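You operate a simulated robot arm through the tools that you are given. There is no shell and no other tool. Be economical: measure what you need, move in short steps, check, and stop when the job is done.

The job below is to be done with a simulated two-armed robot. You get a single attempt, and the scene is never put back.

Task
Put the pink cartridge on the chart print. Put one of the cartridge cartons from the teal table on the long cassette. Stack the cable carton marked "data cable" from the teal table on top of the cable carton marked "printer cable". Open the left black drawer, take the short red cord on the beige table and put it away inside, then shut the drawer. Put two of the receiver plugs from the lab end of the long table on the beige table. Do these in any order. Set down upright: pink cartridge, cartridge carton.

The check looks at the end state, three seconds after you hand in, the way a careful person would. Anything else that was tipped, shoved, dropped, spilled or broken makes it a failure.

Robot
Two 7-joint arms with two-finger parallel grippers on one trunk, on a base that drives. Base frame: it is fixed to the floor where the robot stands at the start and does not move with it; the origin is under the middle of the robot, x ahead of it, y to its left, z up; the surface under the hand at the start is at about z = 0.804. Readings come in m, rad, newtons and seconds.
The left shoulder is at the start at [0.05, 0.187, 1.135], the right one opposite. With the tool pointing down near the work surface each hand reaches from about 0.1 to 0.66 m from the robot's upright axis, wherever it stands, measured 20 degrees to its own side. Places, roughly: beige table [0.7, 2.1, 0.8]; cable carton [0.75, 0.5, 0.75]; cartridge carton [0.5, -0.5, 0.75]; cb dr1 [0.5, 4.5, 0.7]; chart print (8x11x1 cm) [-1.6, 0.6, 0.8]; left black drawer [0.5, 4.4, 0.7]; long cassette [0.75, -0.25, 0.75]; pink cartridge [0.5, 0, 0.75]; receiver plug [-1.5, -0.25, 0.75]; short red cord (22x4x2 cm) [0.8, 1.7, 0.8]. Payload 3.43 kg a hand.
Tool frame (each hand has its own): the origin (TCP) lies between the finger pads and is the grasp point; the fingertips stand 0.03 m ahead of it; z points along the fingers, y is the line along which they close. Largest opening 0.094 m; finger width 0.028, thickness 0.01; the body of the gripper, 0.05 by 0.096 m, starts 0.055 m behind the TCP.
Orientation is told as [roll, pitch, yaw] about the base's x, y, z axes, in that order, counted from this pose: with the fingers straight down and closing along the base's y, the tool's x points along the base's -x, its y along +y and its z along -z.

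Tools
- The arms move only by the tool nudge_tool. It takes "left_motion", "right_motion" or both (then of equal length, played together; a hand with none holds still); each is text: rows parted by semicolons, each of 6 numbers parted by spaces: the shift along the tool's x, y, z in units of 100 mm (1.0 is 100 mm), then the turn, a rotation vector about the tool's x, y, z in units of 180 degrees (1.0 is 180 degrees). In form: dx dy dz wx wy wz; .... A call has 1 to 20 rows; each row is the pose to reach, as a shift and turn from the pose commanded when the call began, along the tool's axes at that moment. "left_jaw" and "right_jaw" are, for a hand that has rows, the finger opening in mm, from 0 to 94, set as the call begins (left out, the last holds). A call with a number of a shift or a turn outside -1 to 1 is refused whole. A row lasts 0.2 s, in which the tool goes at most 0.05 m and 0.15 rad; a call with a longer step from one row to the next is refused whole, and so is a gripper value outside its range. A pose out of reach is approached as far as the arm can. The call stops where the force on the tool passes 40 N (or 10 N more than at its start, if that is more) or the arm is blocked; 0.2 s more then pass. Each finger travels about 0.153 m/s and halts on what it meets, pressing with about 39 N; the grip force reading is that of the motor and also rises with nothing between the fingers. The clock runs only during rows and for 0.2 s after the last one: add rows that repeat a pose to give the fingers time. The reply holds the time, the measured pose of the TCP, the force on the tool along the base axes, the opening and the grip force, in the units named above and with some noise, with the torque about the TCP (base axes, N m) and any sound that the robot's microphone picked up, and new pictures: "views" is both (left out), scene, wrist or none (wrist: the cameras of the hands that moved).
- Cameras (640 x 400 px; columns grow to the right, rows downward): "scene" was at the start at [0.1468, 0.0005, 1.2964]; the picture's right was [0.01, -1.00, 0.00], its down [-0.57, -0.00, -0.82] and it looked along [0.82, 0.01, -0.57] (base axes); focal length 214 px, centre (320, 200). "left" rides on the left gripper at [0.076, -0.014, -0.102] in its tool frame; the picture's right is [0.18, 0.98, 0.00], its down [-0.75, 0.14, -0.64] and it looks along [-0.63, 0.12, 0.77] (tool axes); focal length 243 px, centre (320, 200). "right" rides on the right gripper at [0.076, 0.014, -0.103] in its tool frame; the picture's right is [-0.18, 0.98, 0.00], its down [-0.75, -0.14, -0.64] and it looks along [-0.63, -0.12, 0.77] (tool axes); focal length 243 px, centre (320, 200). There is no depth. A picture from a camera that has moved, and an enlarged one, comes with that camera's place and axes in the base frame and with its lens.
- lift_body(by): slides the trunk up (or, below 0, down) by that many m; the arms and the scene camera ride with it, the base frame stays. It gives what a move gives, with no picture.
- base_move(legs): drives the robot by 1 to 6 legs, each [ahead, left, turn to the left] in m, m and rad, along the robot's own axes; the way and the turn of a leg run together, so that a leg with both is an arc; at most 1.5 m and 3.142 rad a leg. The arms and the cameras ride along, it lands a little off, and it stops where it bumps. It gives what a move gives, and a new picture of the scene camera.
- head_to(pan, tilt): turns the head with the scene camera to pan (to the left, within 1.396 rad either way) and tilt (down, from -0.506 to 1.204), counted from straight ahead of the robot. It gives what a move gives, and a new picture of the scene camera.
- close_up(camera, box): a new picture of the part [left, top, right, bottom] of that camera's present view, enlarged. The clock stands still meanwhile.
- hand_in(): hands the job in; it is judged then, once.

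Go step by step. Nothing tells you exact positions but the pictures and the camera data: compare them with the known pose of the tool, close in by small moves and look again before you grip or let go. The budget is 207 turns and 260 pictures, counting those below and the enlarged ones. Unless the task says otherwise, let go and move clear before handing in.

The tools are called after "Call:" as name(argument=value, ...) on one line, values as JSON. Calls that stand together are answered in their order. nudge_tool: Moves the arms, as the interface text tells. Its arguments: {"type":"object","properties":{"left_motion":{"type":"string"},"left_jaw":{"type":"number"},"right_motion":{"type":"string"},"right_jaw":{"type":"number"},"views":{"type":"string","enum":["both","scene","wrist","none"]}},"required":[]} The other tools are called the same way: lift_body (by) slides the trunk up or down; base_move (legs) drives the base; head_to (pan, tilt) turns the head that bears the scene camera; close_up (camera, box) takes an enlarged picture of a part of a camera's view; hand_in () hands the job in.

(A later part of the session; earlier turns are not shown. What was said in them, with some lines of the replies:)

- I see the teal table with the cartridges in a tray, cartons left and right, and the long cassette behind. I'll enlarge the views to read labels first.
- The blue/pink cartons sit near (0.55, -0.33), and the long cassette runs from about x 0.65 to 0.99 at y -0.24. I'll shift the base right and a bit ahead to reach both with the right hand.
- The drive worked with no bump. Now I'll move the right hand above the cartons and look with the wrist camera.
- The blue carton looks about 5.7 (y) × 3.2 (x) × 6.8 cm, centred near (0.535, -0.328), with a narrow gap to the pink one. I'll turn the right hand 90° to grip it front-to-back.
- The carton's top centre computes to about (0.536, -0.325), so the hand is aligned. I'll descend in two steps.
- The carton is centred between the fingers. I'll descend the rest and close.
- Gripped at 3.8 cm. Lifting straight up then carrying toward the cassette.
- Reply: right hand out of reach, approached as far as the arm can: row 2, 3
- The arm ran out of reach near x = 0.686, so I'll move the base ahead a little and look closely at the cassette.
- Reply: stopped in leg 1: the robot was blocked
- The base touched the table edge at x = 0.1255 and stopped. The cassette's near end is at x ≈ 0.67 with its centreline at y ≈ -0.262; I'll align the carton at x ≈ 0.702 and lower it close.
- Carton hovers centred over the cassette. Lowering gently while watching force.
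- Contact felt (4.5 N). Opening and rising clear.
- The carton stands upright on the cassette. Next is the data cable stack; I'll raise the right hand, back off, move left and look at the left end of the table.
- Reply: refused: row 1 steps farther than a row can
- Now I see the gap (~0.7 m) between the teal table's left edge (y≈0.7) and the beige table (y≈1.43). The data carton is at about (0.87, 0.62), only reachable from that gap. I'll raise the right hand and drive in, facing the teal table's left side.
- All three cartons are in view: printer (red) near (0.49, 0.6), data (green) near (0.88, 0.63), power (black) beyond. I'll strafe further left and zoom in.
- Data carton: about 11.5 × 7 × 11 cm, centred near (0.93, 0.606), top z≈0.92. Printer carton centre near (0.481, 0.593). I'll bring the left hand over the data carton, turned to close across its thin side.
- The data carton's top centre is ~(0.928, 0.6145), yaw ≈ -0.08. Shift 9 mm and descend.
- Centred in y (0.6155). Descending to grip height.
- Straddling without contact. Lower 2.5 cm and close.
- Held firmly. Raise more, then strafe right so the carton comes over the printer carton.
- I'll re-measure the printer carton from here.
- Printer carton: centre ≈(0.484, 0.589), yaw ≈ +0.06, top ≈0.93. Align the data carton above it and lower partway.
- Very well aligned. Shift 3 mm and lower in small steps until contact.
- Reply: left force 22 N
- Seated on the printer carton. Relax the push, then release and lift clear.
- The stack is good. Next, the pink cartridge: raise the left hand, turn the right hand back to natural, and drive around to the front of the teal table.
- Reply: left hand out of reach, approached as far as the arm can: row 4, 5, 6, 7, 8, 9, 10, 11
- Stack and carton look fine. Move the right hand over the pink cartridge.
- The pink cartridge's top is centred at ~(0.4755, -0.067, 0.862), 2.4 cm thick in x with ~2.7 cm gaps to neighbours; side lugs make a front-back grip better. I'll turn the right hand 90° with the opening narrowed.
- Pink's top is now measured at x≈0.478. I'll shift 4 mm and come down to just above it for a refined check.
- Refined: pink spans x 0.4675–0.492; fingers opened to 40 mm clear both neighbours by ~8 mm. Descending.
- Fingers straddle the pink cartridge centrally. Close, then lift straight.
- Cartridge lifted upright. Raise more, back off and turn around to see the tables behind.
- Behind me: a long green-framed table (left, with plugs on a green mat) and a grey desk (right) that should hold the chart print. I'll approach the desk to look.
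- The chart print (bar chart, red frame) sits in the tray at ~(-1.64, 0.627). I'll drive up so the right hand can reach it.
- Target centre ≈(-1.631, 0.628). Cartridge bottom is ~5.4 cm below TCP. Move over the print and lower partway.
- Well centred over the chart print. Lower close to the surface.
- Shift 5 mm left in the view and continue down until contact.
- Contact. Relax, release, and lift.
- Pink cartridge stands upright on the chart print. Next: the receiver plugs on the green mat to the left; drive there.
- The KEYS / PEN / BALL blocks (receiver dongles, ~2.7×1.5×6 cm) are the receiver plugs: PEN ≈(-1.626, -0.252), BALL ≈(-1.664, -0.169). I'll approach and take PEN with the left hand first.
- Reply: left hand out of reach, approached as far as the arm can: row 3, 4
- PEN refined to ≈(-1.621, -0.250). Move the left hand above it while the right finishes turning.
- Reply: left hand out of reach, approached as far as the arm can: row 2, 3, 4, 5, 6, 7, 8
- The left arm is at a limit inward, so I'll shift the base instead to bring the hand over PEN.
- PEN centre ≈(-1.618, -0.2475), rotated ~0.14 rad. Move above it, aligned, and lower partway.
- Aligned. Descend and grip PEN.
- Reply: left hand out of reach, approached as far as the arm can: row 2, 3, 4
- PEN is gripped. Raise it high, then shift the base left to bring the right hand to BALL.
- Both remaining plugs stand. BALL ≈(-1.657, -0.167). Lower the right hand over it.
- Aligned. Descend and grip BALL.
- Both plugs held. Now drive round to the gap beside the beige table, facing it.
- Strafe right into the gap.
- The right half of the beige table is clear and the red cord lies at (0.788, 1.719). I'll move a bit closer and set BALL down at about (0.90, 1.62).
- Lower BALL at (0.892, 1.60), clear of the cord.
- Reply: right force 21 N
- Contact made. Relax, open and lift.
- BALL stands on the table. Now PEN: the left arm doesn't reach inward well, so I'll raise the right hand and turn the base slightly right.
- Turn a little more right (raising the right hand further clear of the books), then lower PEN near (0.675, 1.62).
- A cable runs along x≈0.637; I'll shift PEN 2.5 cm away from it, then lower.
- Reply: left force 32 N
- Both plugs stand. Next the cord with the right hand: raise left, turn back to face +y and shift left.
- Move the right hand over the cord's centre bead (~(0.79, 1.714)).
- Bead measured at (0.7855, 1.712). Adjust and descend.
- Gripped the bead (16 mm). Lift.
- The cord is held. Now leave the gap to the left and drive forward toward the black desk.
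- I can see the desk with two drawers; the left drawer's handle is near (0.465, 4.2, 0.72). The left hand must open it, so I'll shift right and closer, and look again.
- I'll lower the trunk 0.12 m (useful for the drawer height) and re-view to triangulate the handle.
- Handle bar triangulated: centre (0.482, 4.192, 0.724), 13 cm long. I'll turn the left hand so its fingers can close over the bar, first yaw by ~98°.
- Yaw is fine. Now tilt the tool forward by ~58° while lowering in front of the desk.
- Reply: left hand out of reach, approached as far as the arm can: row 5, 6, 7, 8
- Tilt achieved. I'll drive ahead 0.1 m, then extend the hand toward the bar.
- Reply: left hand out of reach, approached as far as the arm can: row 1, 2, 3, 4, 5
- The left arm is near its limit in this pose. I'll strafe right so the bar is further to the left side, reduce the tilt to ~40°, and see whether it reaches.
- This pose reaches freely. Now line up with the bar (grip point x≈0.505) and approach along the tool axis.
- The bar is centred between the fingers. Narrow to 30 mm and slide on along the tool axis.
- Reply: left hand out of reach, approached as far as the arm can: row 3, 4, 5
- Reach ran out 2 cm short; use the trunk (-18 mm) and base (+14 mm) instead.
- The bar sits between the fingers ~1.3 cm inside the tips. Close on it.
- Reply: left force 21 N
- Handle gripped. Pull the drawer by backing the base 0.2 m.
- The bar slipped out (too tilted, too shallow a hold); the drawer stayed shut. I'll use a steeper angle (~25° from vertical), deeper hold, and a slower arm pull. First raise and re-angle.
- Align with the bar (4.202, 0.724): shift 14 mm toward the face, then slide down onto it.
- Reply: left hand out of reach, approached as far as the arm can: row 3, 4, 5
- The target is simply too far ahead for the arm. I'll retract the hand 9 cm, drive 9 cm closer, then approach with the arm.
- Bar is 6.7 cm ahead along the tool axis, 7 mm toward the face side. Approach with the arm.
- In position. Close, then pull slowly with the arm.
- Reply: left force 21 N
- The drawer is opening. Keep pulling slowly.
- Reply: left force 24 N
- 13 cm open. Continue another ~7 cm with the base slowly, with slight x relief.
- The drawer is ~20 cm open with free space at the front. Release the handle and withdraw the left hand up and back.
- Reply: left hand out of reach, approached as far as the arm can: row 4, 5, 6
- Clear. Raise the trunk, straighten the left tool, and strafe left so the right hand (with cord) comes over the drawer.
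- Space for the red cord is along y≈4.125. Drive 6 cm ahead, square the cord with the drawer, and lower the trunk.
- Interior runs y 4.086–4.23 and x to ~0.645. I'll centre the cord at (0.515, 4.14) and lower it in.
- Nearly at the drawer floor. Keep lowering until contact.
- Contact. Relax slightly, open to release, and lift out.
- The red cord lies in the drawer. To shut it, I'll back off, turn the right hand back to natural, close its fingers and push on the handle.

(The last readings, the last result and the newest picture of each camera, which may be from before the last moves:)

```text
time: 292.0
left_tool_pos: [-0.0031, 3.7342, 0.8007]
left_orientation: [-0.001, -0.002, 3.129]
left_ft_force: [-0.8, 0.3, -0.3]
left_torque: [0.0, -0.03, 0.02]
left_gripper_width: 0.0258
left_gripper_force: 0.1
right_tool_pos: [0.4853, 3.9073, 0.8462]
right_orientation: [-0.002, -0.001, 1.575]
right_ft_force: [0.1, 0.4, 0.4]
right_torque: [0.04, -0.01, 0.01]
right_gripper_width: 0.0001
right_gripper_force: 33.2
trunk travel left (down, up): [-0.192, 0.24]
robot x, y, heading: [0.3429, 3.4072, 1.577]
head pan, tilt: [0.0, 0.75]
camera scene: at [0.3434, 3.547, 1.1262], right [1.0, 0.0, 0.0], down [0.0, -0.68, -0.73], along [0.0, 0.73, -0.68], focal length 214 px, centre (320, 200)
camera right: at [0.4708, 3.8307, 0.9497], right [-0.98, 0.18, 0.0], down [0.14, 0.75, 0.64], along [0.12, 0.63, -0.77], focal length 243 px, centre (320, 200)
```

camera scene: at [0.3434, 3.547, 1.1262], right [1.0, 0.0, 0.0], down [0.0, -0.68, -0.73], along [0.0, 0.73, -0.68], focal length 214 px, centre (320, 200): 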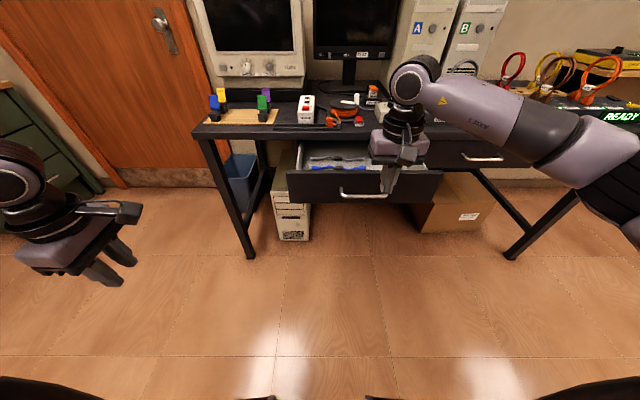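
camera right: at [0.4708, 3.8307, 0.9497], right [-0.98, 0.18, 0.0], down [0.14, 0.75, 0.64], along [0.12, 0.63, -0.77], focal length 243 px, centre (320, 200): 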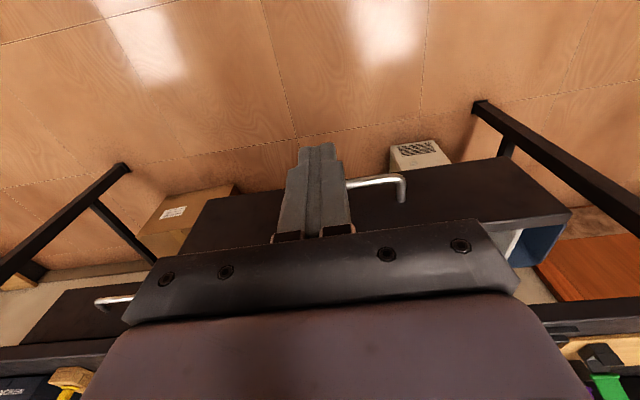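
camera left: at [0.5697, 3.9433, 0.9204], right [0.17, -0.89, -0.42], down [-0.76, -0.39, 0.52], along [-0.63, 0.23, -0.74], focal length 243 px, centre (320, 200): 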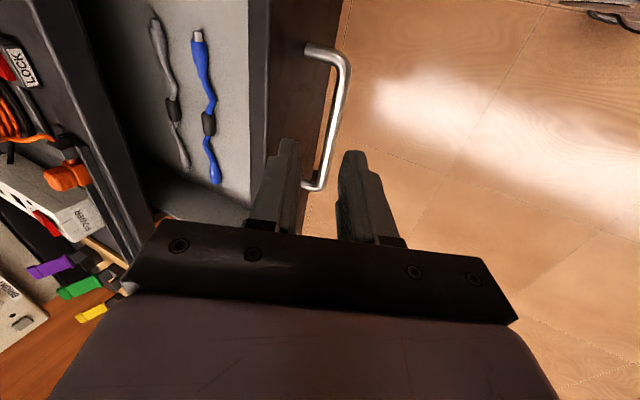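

Lower the closed fingers to handle height in front of it.

Call:
nudge_tool(right_motion="0 0 0.4 0 0 0; 0 0 0.8 0 0 0; 0 0 1 0 0 0; 0 0 1 0 0 0", views="none")

Call:
nudge_tool(right_motion="-0.2 0 0.1 0 0 0; -0.4 0 0.1 0 0 0; -0.55 0 0.1 0 0 0; -0.55 0 0.1 0 0 0", views="both")

```text
time: 293.0
left_tool_pos: [-0.0035, 3.7335, 0.8021]
left_orientation: [-0.003, -0.001, 3.13]
left_ft_force: [0.0, 0.0, 0.3]
left_torque: [-0.06, 0.01, 0.01]
left_gripper_width: 0.026
left_gripper_force: 0.0
right_tool_pos: [0.4862, 3.9083, 0.7468]
right_orientation: [-0.002, -0.001, 1.573]
right_ft_force: [0.9, -0.7, -0.7]
right_torque: [0.02, -0.02, -0.02]
right_gripper_width: 0.0
right_gripper_force: 33.0
trunk travel left (down, up): [-0.192, 0.24]
robot x, y, heading: [0.3428, 3.4057, 1.574]
head pan, tilt: [0.0, 0.75]
```

```text
time: 294.0
left_tool_pos: [-0.002, 3.734, 0.801]
left_orientation: [-0.001, -0.002, 3.128]
left_ft_force: [0.8, -0.1, 0.2]
left_torque: [-0.01, 0.02, -0.04]
left_gripper_width: 0.0259
left_gripper_force: 0.1
right_tool_pos: [0.4857, 3.9623, 0.7366]
right_orientation: [-0.001, -0.001, 1.575]
right_ft_force: [0.2, 0.0, 0.1]
right_torque: [0.01, -0.02, 0.03]
right_gripper_width: 0.0001
right_gripper_force: 32.2
trunk travel left (down, up): [-0.192, 0.24]
robot x, y, heading: [0.3452, 3.4036, 1.572]
head pan, tilt: [0.0, 0.75]
camera scene: at [0.3434, 3.547, 1.1262], right [1.0, 0.0, 0.0], down [0.0, -0.68, -0.73], along [0.0, 0.73, -0.68], focal length 214 px, centre (320, 200)
camera right: at [0.4714, 3.8864, 0.8396], right [-0.98, 0.18, 0.0], down [0.14, 0.75, 0.64], along [0.12, 0.63, -0.77], focal length 243 px, centre (320, 200)
```

scene: 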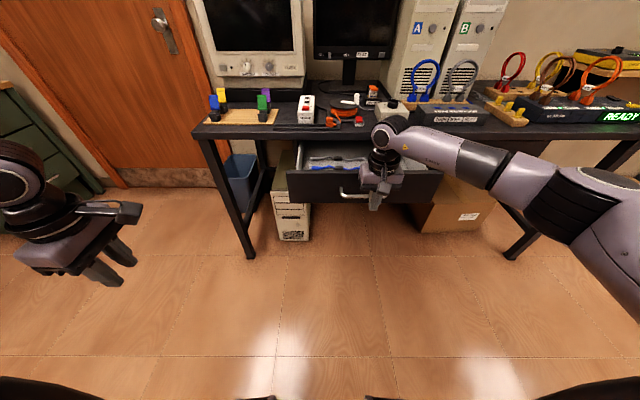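
right: 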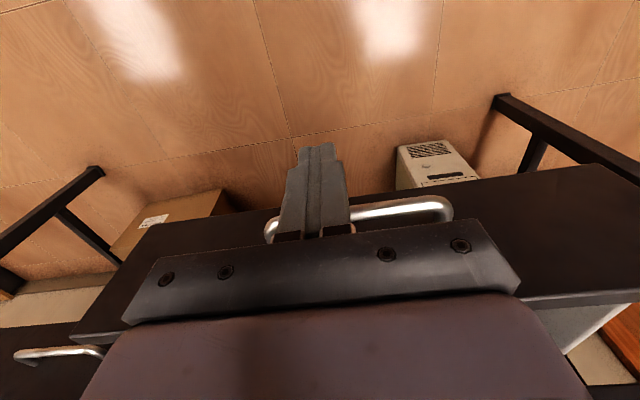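

Fingers are right in front of the handle. Push: base ahead 0.12 m first.

Call:
base_move(legs=[[0.06, 0, 0], [0.06, 0, 0]])

```text
time: 295.5
left_tool_pos: [-0.0031, 3.855, 0.8012]
left_orientation: [-0.002, -0.002, 3.127]
left_ft_force: [0.2, 0.6, -0.3]
left_torque: [0.01, 0.0, 0.0]
left_gripper_width: 0.026
left_gripper_force: 0.0
right_tool_pos: [0.4858, 4.0822, 0.7351]
right_orientation: [-0.003, 0.0, 1.574]
right_ft_force: [-0.2, 0.1, 0.2]
right_torque: [0.03, 0.0, 0.01]
right_gripper_width: 0.0
right_gripper_force: 32.6
trunk travel left (down, up): [-0.192, 0.24]
robot x, y, heading: [0.3424, 3.5233, 1.57]
head pan, tilt: [0.0, 0.75]
camera scene: at [0.3431, 3.6676, 1.1261], right [1.0, 0.0, 0.0], down [0.0, -0.68, -0.73], along [0.0, 0.73, -0.68], focal length 214 px, centre (320, 200)
```

scene: 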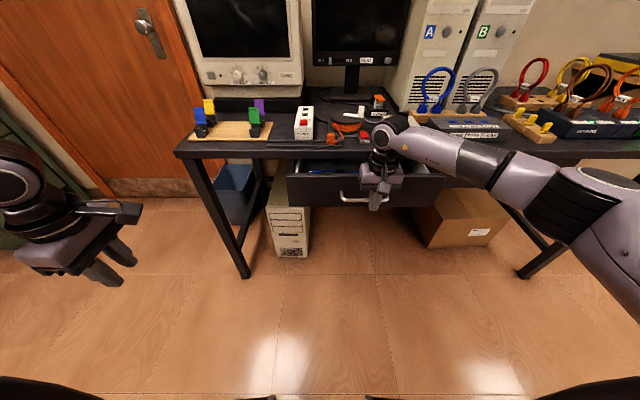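

The drawer is sliding in. Continue: a bit more with the base, then slowly with the arm.

Call:
base_move(legs=[[0.05, 0, 0]])

Call:
nudge_tool(right_motion="-0.05 0 0 0 0 0; -0.1 0 0 0 0 0; -0.15 0 0 0 0 0; -0.2 0 0 0 0 0; -0.25 0 0 0 0 0; -0.3 0 0 0 0 0; -0.35 0 0 0 0 0; -0.4 0 0 0 0 0; -0.44 0 0 0 0 0; -0.48 0 0 0 0 0; -0.52 0 0 0 0 0; -0.55 0 0 0 0 0; -0.58 0 0 0 0 0; -0.61 0 0 0 0 0; -0.64 0 0 0 0 0", views="both")

```text
time: 296.4
left_tool_pos: [-0.0026, 3.9059, 0.802]
left_orientation: [-0.001, -0.001, 3.127]
left_ft_force: [0.4, -0.5, -0.6]
left_torque: [0.02, -0.03, 0.05]
left_gripper_width: 0.0259
left_gripper_force: 0.0
right_tool_pos: [0.4858, 4.1325, 0.7366]
right_orientation: [-0.003, 0.0, 1.571]
right_ft_force: [-0.5, 1.1, 0.6]
right_torque: [-0.02, -0.02, -0.03]
right_gripper_width: 0.0
right_gripper_force: 33.5
trunk travel left (down, up): [-0.192, 0.24]
robot x, y, heading: [0.3452, 3.5795, 1.573]
head pan, tilt: [0.0, 0.75]
camera scene: at [0.3431, 3.7185, 1.1261], right [1.0, 0.0, 0.0], down [0.0, -0.68, -0.73], along [0.0, 0.73, -0.68], focal length 214 px, centre (320, 200)
```

scene: 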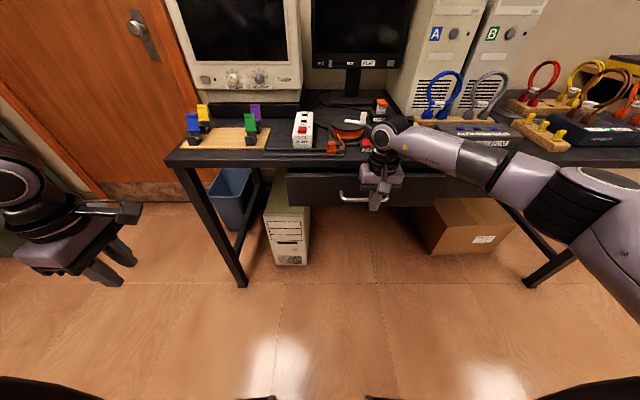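

```text
time: 299.3
left_tool_pos: [-0.0026, 3.9039, 0.8011]
left_orientation: [-0.005, -0.003, 3.126]
left_ft_force: [-0.8, 0.4, -0.4]
left_torque: [-0.03, -0.01, -0.01]
left_gripper_width: 0.0261
left_gripper_force: 0.0
right_tool_pos: [0.4867, 4.1853, 0.7372]
right_orientation: [-0.001, 0.015, 1.572]
right_ft_force: [2.3, -17.9, 7.5]
right_torque: [1.52, -0.02, -0.34]
right_gripper_width: 0.0
right_gripper_force: 32.7
trunk travel left (down, up): [-0.192, 0.24]
robot x, y, heading: [0.3432, 3.5743, 1.568]
head pan, tilt: [0.0, 0.75]
stopped in row 14 (right hand): the force on the tool passed its limit at 46 N (the readings are from after the stop); the commanded pose is now the measured one
camera scene: at [0.3434, 3.7154, 1.1267], right [1.0, 0.0, 0.0], down [0.0, -0.68, -0.73], along [0.0, 0.73, -0.68], focal length 214 px, centre (320, 200)
camera right: at [0.4711, 4.1109, 0.841], right [-0.98, 0.18, -0.01], down [0.14, 0.76, 0.63], along [0.12, 0.62, -0.77], focal length 243 px, centre (320, 200)
```

scene: 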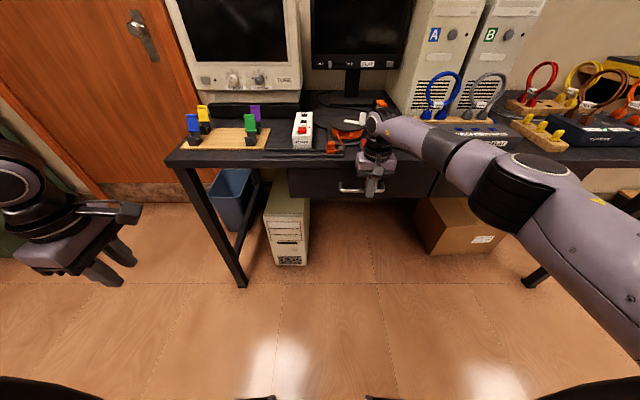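
right: 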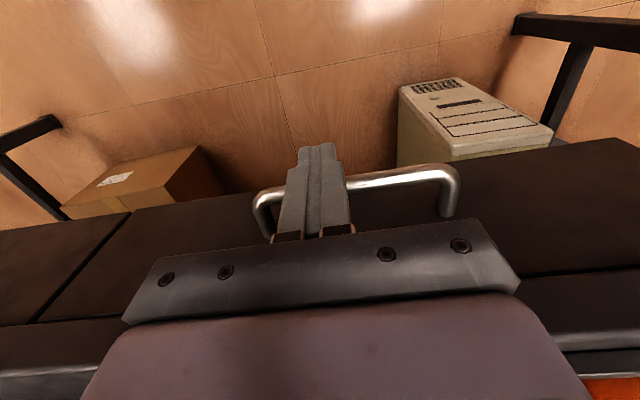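

Hit the end stop at the expected place (4.185): drawer shut. Back away and verify.

Call:
base_move(legs=[[-0.3, 0, 0]])

Call:
close_up(camera="scene", box=[250, 90, 550, 240])

```text
time: 301.4
left_tool_pos: [-0.0033, 3.6002, 0.8014]
left_orientation: [-0.002, -0.003, 3.128]
left_ft_force: [-0.7, -0.1, -0.3]
left_torque: [-0.01, 0.02, 0.0]
left_gripper_width: 0.0259
left_gripper_force: 0.0
right_tool_pos: [0.4851, 3.8847, 0.7347]
right_orientation: [-0.003, 0.014, 1.574]
right_ft_force: [0.8, 0.2, -0.4]
right_torque: [0.0, 0.0, 0.03]
right_gripper_width: 0.0
right_gripper_force: 32.9
trunk travel left (down, up): [-0.192, 0.24]
robot x, y, heading: [0.3439, 3.2729, 1.573]
head pan, tilt: [0.0, 0.75]
camera scene: at [0.3436, 3.4136, 1.1262], right [1.0, 0.0, 0.0], down [0.0, -0.68, -0.73], along [0.0, 0.73, -0.68], focal length 214 px, centre (320, 200)
```

scene: 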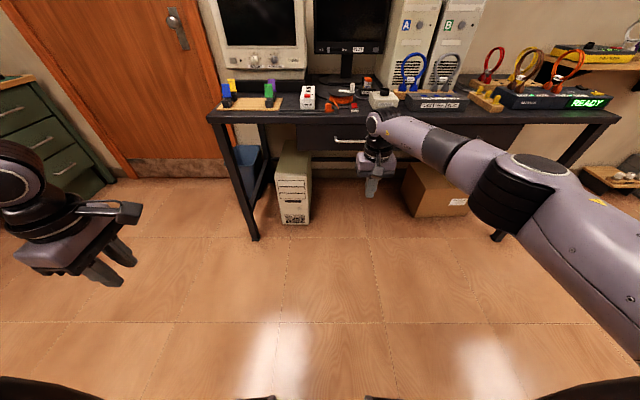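

```text
2.13 times, centred on (400, 165) of scene
camera zoom: at [0.3436, 3.4136, 1.1262], right [1.0, 0.0, 0.0], down [0.0, -0.68, -0.73], along [0.0, 0.73, -0.68], focal length 458 px, centre (149, 275)
```

zoom: 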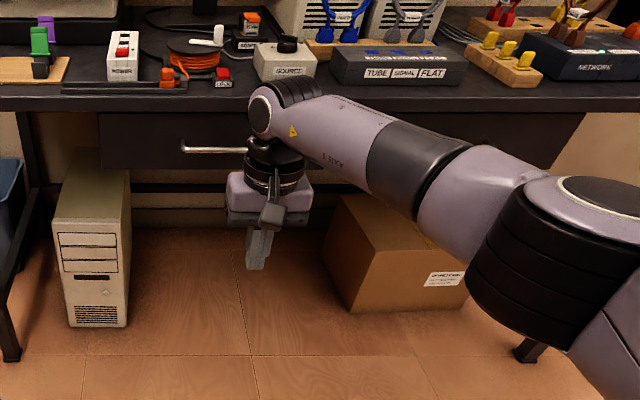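

All tasks look done: carton on cassette, data on printer carton, pink cartridge on the chart print, two plugs on the beige table, cord in the shut drawer, and both hands clear. Handing in.

Call:
hand_in()

```text
The job is handed in.
```

I handed the job in with all five tasks done, going by the last camera views; I haven't seen the check's verdict.

- **Pink cartridge:** upright on the chart print.
- **Cartridge carton:** the blue carton stands upright on the long cassette.
- **Cable cartons:** "data cable" is stacked on "printer cable".
- **Short red cord:** in the left black drawer, which is shut. My first pull on the handle slipped off before the drawer moved, and the second pull opened it.
- **Receiver plugs:** I took these to be the blocks labelled PEN, BALL and KEYS, since nothing on that table is labelled as a receiver plug. PEN and BALL stand on the beige table.

The base touched the teal table's edge once and stopped. I saw nothing knocked over, though I did not go back for a last look at the earlier tables before handing in.
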